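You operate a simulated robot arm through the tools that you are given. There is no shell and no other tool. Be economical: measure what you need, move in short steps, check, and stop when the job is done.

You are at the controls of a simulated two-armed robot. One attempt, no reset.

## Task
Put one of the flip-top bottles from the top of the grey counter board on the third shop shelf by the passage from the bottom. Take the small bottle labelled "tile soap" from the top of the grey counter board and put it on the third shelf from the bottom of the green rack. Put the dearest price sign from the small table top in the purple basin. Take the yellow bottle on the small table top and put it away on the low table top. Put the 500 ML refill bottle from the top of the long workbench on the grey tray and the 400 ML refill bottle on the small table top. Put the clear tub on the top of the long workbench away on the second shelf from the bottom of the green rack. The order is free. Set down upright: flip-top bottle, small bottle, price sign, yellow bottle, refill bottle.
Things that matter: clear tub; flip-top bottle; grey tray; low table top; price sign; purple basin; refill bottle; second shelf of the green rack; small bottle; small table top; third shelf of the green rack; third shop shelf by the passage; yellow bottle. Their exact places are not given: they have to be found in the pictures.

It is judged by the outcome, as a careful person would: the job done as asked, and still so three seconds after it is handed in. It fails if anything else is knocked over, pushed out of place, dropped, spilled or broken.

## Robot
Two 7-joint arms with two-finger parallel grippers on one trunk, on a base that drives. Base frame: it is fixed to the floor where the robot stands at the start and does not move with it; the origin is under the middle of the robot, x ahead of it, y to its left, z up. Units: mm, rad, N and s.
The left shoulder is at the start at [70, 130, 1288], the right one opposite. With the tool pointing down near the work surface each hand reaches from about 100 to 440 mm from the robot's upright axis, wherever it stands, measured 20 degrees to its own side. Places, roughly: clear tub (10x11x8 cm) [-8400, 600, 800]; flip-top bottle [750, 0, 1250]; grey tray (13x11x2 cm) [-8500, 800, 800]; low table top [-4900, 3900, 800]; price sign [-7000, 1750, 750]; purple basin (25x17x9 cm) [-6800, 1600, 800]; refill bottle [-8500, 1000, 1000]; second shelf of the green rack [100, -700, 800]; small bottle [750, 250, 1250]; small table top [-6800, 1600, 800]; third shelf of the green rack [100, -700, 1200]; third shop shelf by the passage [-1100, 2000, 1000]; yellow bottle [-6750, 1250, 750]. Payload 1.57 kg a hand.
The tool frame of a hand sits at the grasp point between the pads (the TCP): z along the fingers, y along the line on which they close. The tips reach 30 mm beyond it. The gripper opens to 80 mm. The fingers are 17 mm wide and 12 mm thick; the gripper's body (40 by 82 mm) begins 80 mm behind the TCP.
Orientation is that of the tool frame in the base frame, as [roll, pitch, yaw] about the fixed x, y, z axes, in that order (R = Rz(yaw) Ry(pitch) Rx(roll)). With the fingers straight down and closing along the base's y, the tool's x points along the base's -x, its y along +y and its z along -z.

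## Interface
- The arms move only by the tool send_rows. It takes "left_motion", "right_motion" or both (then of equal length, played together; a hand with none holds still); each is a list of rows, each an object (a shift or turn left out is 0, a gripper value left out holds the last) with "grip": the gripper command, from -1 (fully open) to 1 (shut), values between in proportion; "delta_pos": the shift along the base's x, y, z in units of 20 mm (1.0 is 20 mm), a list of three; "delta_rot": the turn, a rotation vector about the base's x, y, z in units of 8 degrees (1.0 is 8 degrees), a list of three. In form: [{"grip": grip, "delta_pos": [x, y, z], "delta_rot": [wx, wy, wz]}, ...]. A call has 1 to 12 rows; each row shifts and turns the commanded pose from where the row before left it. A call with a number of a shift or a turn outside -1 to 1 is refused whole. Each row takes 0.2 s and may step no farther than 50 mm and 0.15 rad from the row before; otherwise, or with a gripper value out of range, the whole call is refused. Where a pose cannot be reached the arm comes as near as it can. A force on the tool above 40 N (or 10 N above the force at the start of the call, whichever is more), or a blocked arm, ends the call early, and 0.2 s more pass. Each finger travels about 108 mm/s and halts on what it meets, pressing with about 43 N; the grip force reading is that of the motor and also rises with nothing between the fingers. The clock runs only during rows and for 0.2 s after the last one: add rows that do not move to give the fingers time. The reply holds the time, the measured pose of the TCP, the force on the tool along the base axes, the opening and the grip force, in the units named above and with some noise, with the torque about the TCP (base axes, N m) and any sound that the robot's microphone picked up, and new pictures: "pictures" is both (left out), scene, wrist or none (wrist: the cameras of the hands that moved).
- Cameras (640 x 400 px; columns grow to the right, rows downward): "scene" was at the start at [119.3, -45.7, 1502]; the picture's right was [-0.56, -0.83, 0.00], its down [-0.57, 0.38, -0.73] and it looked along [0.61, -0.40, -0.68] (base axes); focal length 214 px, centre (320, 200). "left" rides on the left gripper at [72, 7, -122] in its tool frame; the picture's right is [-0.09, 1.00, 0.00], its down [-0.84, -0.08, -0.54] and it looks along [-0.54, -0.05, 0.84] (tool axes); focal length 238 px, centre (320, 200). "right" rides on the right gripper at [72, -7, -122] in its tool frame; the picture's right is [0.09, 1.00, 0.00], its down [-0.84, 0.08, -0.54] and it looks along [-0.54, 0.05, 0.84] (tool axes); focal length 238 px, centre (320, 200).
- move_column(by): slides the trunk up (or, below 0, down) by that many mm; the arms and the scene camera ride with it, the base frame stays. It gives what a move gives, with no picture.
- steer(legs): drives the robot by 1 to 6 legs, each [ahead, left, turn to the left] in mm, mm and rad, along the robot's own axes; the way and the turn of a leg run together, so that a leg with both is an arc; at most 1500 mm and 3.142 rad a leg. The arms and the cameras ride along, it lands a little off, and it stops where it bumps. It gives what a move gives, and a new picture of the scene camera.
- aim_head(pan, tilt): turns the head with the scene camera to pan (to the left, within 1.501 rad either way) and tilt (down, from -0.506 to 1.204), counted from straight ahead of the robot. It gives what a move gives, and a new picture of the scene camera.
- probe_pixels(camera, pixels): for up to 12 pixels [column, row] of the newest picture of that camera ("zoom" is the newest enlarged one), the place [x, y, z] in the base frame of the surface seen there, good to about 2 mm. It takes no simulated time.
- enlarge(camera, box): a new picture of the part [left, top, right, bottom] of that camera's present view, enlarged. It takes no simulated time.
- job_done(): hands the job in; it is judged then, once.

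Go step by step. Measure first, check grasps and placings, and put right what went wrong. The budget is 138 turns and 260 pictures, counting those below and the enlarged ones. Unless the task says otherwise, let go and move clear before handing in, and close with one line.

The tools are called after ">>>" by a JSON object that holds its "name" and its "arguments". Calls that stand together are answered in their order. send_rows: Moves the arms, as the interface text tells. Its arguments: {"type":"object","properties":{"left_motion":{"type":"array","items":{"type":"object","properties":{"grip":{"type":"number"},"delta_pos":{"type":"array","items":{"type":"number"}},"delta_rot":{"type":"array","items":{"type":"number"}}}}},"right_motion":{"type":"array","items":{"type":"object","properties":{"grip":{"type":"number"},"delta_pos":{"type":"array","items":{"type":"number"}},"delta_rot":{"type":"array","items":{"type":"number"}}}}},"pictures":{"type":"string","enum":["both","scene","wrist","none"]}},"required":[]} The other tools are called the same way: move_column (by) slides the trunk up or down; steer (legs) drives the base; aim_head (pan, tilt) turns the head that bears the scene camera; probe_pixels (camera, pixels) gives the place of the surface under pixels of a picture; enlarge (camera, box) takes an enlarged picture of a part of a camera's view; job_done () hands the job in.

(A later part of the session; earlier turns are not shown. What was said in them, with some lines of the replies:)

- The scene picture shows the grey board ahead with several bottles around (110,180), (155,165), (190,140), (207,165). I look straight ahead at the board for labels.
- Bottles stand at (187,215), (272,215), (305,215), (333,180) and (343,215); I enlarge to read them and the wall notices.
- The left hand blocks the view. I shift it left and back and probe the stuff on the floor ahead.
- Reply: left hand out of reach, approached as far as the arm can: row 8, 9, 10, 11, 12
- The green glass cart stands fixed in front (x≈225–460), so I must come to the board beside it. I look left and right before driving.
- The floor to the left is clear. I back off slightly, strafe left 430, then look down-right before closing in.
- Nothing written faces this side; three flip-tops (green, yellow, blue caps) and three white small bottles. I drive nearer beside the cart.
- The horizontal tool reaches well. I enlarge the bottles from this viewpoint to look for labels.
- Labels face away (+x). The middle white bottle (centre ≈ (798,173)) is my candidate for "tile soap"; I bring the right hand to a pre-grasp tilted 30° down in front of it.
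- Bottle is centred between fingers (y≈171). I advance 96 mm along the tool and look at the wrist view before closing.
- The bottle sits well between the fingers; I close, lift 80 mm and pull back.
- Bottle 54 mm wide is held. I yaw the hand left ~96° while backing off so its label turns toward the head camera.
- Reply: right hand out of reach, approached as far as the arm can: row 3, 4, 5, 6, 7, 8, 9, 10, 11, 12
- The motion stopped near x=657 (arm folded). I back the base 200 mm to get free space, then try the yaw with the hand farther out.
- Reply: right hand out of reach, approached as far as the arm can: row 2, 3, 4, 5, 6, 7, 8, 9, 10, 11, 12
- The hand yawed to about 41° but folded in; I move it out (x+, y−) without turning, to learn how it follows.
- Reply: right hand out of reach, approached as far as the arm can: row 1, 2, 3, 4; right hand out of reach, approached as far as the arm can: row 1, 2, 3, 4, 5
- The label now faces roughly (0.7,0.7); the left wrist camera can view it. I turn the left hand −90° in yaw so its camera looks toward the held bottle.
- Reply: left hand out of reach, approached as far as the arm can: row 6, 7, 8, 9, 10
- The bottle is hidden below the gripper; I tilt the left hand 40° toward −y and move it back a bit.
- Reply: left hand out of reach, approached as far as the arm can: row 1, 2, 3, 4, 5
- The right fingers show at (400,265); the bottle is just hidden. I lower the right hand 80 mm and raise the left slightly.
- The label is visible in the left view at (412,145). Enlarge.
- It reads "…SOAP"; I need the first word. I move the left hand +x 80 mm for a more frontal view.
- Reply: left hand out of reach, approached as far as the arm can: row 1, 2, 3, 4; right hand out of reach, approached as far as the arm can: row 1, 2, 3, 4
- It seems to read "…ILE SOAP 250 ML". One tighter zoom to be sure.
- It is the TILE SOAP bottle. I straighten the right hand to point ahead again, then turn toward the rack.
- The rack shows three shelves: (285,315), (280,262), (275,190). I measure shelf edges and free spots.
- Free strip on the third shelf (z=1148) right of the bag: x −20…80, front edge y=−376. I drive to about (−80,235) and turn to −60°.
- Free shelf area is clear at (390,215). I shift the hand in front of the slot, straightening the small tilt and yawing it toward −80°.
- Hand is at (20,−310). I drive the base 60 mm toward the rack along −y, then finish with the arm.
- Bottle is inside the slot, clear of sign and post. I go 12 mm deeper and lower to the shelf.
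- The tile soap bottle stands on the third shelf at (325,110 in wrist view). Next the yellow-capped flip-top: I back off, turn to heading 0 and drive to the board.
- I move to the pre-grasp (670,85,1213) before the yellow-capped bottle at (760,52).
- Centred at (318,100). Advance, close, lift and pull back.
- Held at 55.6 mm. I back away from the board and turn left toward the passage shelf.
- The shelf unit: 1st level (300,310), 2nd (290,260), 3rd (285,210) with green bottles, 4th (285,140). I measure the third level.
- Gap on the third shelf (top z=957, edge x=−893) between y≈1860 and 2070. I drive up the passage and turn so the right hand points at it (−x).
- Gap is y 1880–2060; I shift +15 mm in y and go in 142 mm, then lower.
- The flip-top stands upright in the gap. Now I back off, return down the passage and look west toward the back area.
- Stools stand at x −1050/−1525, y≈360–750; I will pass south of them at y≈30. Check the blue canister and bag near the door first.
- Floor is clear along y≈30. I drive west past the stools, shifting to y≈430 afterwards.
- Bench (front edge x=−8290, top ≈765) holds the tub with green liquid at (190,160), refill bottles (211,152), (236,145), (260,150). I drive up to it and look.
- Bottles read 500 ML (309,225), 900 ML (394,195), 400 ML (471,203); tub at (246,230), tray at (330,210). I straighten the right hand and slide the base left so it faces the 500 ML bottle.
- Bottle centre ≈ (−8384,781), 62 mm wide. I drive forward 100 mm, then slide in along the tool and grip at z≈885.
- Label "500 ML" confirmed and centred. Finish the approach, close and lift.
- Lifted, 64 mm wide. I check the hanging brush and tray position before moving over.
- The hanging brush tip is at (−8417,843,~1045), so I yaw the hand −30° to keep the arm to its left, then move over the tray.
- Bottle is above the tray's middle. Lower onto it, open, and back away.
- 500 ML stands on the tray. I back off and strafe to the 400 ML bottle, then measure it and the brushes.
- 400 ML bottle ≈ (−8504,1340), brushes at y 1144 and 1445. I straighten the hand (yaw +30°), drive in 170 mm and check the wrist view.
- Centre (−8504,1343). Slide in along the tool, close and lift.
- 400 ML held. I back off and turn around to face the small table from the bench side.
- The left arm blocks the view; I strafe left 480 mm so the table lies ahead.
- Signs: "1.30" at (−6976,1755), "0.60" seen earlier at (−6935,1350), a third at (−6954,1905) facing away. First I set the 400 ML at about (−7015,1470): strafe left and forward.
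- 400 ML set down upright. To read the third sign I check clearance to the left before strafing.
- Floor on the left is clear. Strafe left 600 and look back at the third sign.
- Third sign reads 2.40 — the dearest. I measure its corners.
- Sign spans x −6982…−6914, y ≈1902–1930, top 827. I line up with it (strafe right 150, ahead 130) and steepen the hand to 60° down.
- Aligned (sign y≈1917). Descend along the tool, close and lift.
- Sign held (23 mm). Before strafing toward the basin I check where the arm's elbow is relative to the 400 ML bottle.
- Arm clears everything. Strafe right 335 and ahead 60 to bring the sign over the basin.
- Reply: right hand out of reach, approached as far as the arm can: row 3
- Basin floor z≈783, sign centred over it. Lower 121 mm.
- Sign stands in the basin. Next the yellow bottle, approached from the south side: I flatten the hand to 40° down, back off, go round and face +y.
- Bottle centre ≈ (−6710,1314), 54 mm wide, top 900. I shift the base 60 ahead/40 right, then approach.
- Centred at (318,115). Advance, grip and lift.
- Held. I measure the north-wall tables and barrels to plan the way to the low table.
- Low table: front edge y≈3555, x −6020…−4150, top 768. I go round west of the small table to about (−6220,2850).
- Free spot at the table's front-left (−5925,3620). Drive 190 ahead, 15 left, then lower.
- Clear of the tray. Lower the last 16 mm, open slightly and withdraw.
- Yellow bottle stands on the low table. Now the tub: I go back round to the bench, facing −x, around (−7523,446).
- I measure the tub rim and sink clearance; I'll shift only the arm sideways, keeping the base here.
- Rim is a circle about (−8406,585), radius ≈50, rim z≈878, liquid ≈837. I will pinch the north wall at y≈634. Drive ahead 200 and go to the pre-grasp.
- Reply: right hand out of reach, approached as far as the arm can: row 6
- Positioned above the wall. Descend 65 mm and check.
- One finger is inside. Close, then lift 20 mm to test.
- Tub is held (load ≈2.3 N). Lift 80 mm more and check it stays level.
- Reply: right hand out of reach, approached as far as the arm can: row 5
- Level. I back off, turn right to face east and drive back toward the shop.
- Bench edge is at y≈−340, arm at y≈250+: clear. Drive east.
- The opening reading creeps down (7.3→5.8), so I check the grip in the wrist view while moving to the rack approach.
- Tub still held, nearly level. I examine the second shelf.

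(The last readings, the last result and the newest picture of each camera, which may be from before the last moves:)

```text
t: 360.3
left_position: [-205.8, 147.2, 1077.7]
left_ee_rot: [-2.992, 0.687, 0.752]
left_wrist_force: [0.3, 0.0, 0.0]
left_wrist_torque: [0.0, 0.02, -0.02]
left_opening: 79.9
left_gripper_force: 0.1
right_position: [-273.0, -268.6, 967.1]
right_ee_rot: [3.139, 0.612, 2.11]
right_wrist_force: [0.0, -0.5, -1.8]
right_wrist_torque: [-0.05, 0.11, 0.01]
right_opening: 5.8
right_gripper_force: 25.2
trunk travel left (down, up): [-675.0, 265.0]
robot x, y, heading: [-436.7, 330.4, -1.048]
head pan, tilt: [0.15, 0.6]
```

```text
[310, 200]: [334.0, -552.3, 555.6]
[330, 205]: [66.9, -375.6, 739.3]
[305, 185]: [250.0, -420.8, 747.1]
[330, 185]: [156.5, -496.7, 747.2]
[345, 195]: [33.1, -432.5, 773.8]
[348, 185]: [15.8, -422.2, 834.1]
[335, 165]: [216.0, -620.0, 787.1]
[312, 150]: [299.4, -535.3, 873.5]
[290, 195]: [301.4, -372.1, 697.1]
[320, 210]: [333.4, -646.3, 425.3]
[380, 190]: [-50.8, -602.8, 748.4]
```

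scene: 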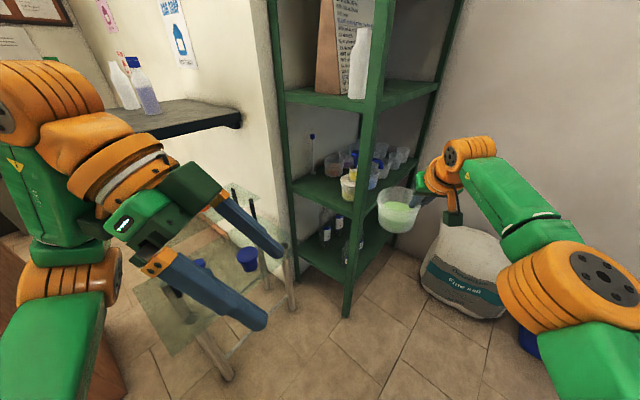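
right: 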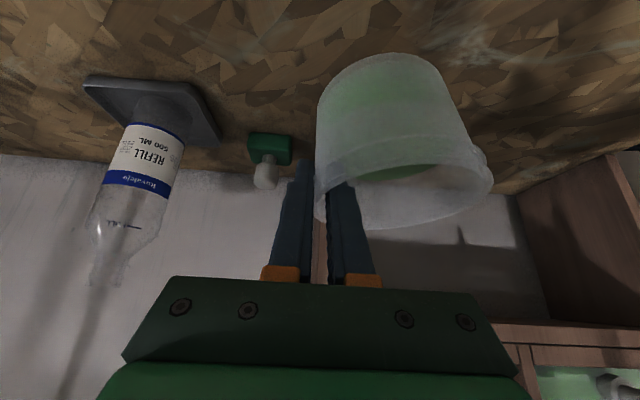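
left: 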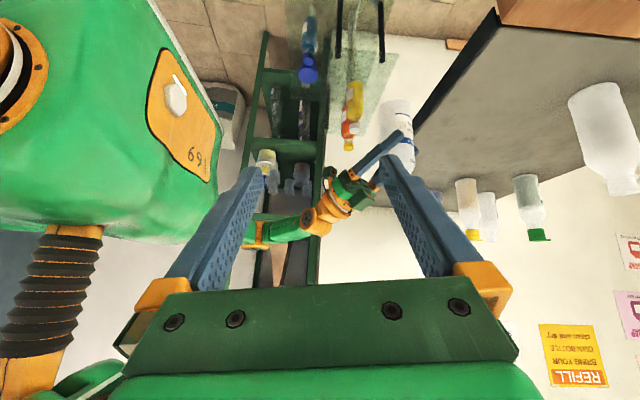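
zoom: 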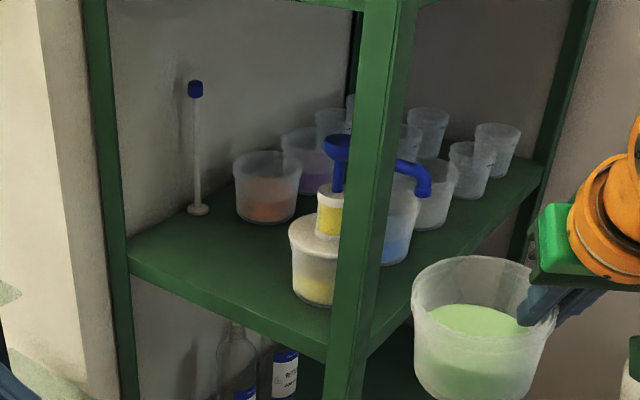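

Second shelf top z=747; free area x 90–270, y −380…−570 beside the yellow pot. I bring the tub in front of it, staying outside the rack.

>>> {"name": "steer", "arguments": {"legs": [[222, 351, 0]]}}

>>> {"name": "send_rows", "arguments": {"right_motion": [{"delta_pos": [0, 0, -0.7]}, {"delta_pos": [0, 0, -0.8]}, {"delta_pos": [0, 0, -0.8]}, {"delta_pos": [0, 0, -0.8]}, {"delta_pos": [0, 0, -0.8]}, {"delta_pos": [0, 0, -0.8]}, {"delta_pos": [0, 0, -0.8]}, {"delta_pos": [0, 0, -0.3]}, {}], "pictures": "both"}}

```text
t: 362.9
left_position: [209.4, 133.9, 1079.1]
left_ee_rot: [-2.994, 0.689, 0.755]
left_wrist_force: [-1.0, 0.3, 0.8]
left_wrist_torque: [0.02, 0.0, 0.03]
left_opening: 79.9
left_gripper_force: 0.2
right_position: [145.7, -283.4, 967.1]
right_ee_rot: [3.136, 0.613, 2.112]
right_wrist_force: [0.0, -0.9, -2.4]
right_wrist_torque: [-0.06, 0.07, -0.01]
right_opening: 5.7
right_gripper_force: 25.9
trunk travel left (down, up): [-675.0, 265.0]
robot x, y, heading: [-16.9, 317.1, -1.039]
head pan, tilt: [0.15, 0.6]
```

scene: 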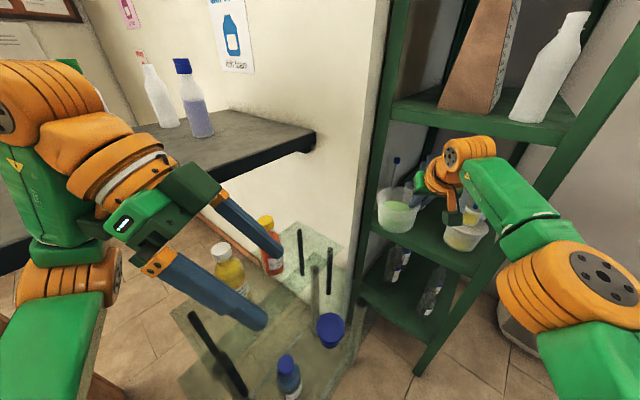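

```text
t: 364.9
left_position: [210.3, 132.7, 1078.1]
left_ee_rot: [-2.993, 0.686, 0.753]
left_wrist_force: [-0.9, 0.1, -0.8]
left_wrist_torque: [-0.01, 0.0, -0.02]
left_opening: 80.2
left_gripper_force: 0.1
right_position: [146.1, -282.8, 850.1]
right_ee_rot: [3.139, 0.612, 2.115]
right_wrist_force: [0.7, 0.1, -3.0]
right_wrist_torque: [-0.04, 0.13, 0.0]
right_opening: 5.9
right_gripper_force: 25.7
trunk travel left (down, up): [-675.0, 265.0]
robot x, y, heading: [-17.7, 317.0, -1.042]
head pan, tilt: [0.15, 0.6]
```

scene: 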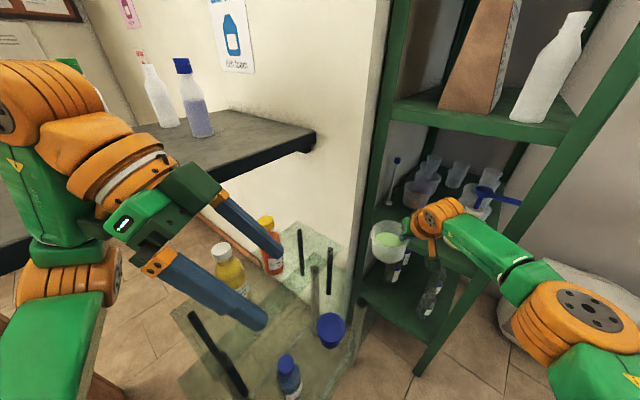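
right: 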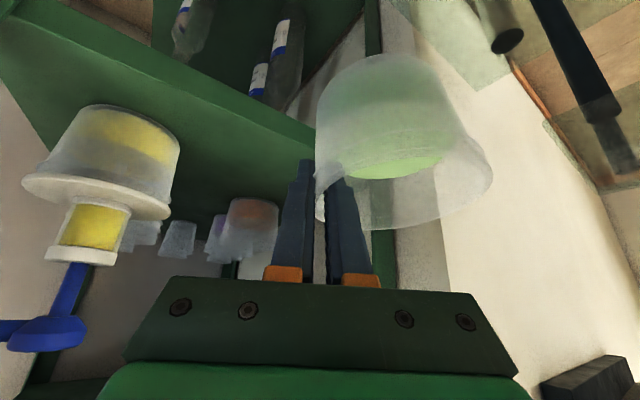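

>>> {"name": "probe_pixels", "arguments": {"camera": "right", "pixels": [[105, 150], [178, 160], [172, 200], [75, 300], [10, 330], [250, 215], [200, 100], [300, 140], [345, 130], [470, 150]]}}

>>> {"name": "probe_pixels", "arguments": {"camera": "scene", "pixels": [[478, 195], [510, 200], [388, 228], [370, 215], [425, 220], [400, 180], [395, 195], [372, 250]]}}

```text
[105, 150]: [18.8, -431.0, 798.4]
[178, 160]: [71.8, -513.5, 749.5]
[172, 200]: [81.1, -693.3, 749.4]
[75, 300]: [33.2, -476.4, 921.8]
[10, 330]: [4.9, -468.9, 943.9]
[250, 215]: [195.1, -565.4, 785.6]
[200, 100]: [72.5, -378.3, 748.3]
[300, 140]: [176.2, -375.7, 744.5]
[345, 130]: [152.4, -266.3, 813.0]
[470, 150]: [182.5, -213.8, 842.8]
```

```text
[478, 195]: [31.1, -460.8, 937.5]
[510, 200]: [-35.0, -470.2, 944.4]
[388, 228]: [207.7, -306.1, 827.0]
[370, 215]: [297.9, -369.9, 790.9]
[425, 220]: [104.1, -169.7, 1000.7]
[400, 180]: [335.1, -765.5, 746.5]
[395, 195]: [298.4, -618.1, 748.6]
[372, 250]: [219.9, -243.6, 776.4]
```

Path is clear (yellow pot edge x≈65, orange cup front y≈−565). Drive the base 188 mm along −y into the shelf.

>>> {"name": "steer", "arguments": {"legs": [[162, -95, 0]]}}

>>> {"name": "enlarge", "arguments": {"camera": "right", "box": [0, 0, 640, 400]}}

```text
t: 366.4
left_position: [209.2, -52.9, 1076.9]
left_ee_rot: [-2.995, 0.69, 0.756]
left_wrist_force: [-0.9, -0.2, 0.5]
left_wrist_torque: [0.02, -0.05, 0.0]
left_opening: 80.2
left_gripper_force: 0.1
right_position: [144.0, -467.2, 851.2]
right_ee_rot: [3.139, 0.615, 2.114]
right_wrist_force: [0.2, -0.3, -2.7]
right_wrist_torque: [-0.02, 0.08, 0.01]
right_opening: 5.7
right_gripper_force: 25.8
trunk travel left (down, up): [-675.0, 265.0]
robot x, y, heading: [-21.3, 132.3, -1.046]
head pan, tilt: [0.15, 0.6]
```

scene: 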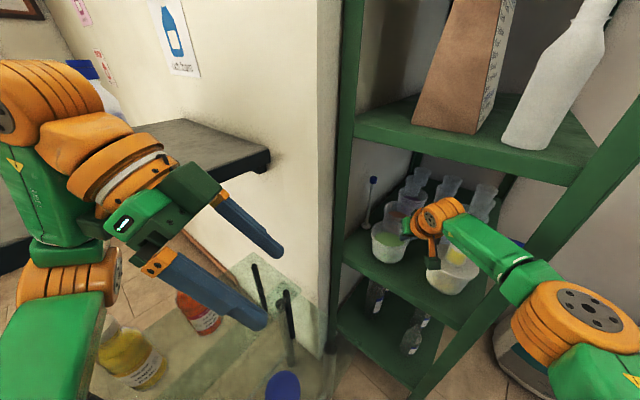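

```text
1.00 times, centred on (320, 200) of right (not enlarged: the box is as wide or as high as the picture)
```

zoom: 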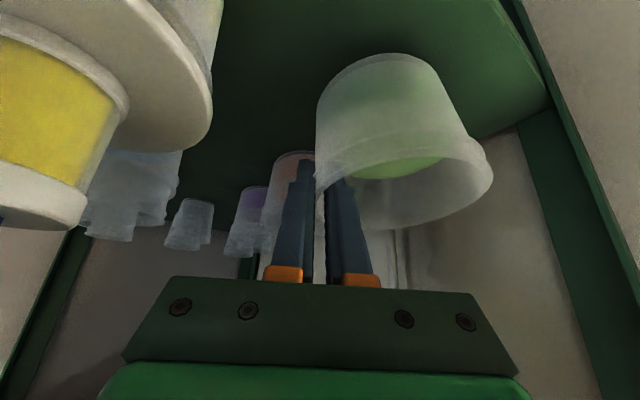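

Clear. Go 14 mm deeper, lower gently until contact.

>>> {"name": "send_rows", "arguments": {"right_motion": [{"delta_pos": [0.1, -0.7, 0]}, {"delta_pos": [0, 0, -0.5]}, {"delta_pos": [0, 0, -0.5]}, {"delta_pos": [0, 0, -0.25]}, {}], "pictures": "both"}}

```text
t: 367.6
left_position: [206.1, -51.1, 1079.0]
left_ee_rot: [-2.999, 0.688, 0.751]
left_wrist_force: [-0.6, 0.1, 0.1]
left_wrist_torque: [0.03, -0.01, 0.01]
left_opening: 80.2
left_gripper_force: 0.0
right_position: [143.3, -479.4, 828.6]
right_ee_rot: [3.135, 0.616, 2.111]
right_wrist_force: [-3.3, -5.0, 15.8]
right_wrist_torque: [0.51, -0.33, -0.06]
right_opening: 6.4
right_gripper_force: 26.3
trunk travel left (down, up): [-675.0, 265.0]
robot x, y, heading: [-17.9, 130.0, -1.047]
head pan, tilt: [0.15, 0.6]
```

scene: 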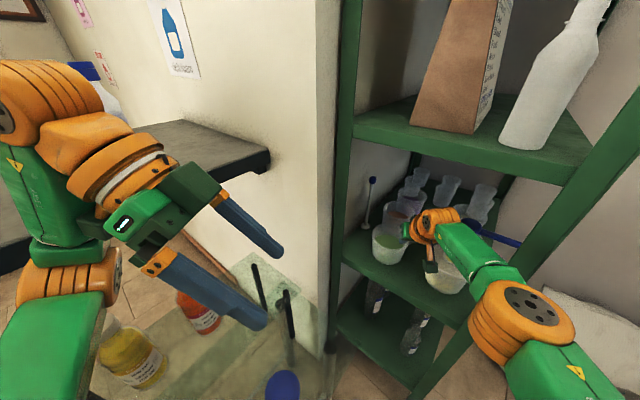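
right: 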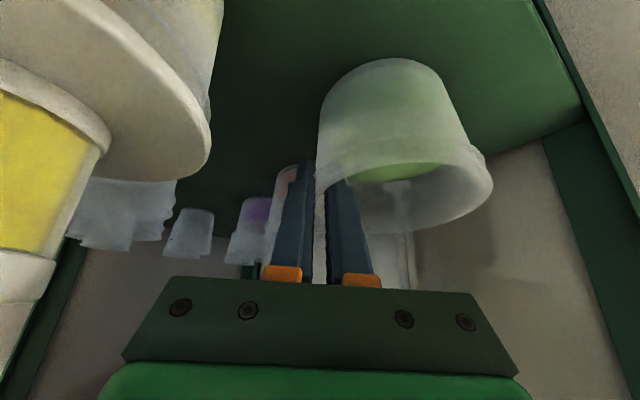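

Contact (16 N up) at 828.6 – the tub's far edge touched. I relieve 2 mm and open slowly.

>>> {"name": "send_rows", "arguments": {"right_motion": [{"delta_pos": [0, 0, 0.08]}, {"grip": 0.8}, {"grip": 0.7}, {"grip": 0.6}, {"grip": 0.4}, {"grip": 0.2}, {}], "pictures": "both"}}

```text
t: 369.2
left_position: [208.6, -53.3, 1077.6]
left_ee_rot: [-2.994, 0.688, 0.754]
left_wrist_force: [0.3, 0.1, 0.4]
left_wrist_torque: [0.02, -0.03, 0.01]
left_opening: 80.1
left_gripper_force: 0.1
right_position: [145.4, -480.4, 828.8]
right_ee_rot: [3.138, 0.614, 2.114]
right_wrist_force: [1.3, -0.4, -0.1]
right_wrist_torque: [-0.01, 0.01, 0.01]
right_opening: 31.8
right_gripper_force: 0.1
trunk travel left (down, up): [-675.0, 265.0]
robot x, y, heading: [-18.2, 132.9, -1.043]
head pan, tilt: [0.15, 0.6]
```

scene: 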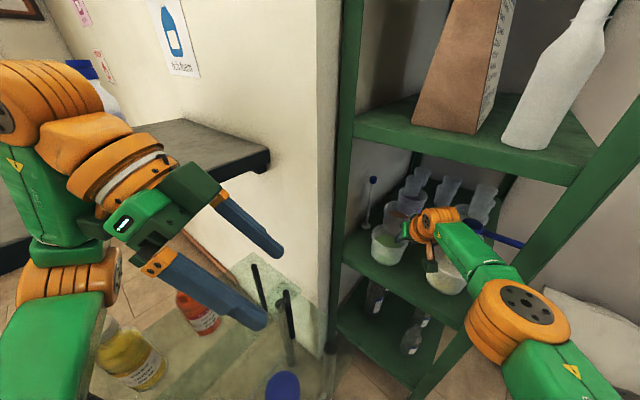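
right: 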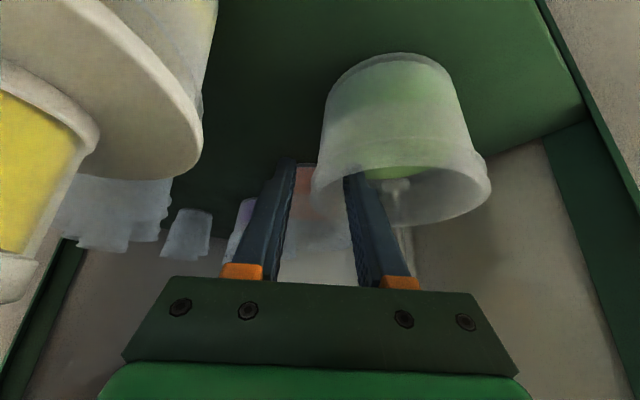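

Tub sits level on the shelf. Lift the fingers out vertically and withdraw.

>>> {"name": "send_rows", "arguments": {"right_motion": [{"delta_pos": [0, 0, 0.8]}, {"delta_pos": [0, 0, 0.8]}, {"delta_pos": [0, 0, 0.8]}, {"delta_pos": [0, 0, 0.6]}, {"delta_pos": [0, 0.7, 0.2]}, {"delta_pos": [0, 0.9, 0]}, {"delta_pos": [0, 0.9, 0]}, {"delta_pos": [0, 0.9, 0]}], "pictures": "wrist"}}

>>> {"name": "steer", "arguments": {"legs": [[-240, 0, 0]]}}

```text
t: 371.0
left_position: [208.4, -51.9, 1077.5]
left_ee_rot: [-2.995, 0.687, 0.756]
left_wrist_force: [-0.3, -0.4, 0.4]
left_wrist_torque: [-0.01, 0.02, -0.02]
left_opening: 79.9
left_gripper_force: 0.1
right_position: [145.1, -414.2, 890.1]
right_ee_rot: [3.137, 0.615, 2.113]
right_wrist_force: [-1.0, 0.1, -0.1]
right_wrist_torque: [-0.01, 0.01, -0.01]
right_opening: 31.7
right_gripper_force: 0.1
trunk travel left (down, up): [-675.0, 265.0]
robot x, y, heading: [-20.5, 126.3, -1.045]
head pan, tilt: [0.15, 0.6]
```

right: 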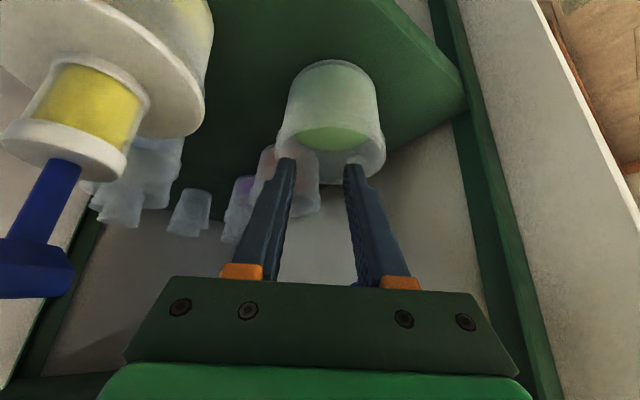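

```text
t: 372.8
left_position: [88.6, 151.8, 1077.1]
left_ee_rot: [-2.992, 0.688, 0.756]
left_wrist_force: [0.9, -0.8, -0.1]
left_wrist_torque: [-0.06, 0.03, 0.02]
left_opening: 80.1
left_gripper_force: 0.0
right_position: [26.0, -209.9, 890.7]
right_ee_rot: [3.138, 0.612, 2.114]
right_wrist_force: [0.3, -0.2, 0.2]
right_wrist_torque: [-0.01, -0.01, -0.01]
right_opening: 32.0
right_gripper_force: 0.1
trunk travel left (down, up): [-675.0, 265.0]
robot x, y, heading: [-140.8, 339.5, -1.041]
head pan, tilt: [0.15, 0.6]
```

scene: 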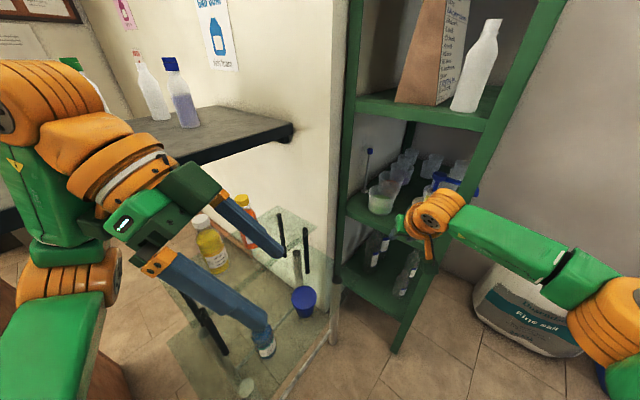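

The tub stands on the second shelf (380,200), the tile soap bottle on the third (480,65), and both hands are empty and clear of the rack. I hand the job in.

>>> {"name": "job_done", "arguments": {}}

```text
The job is handed in.
```

All seven placings are done, each checked in the pictures when it was set down, and the job is handed in: the yellow-capped flip-top bottle on the third shop shelf, the tile soap on the rack's third shelf, the 2.40 sign in the basin, the yellow bottle on the low table, the 500 ML on the tray, the 400 ML on the small table, and the clear tub on the rack's second shelf.
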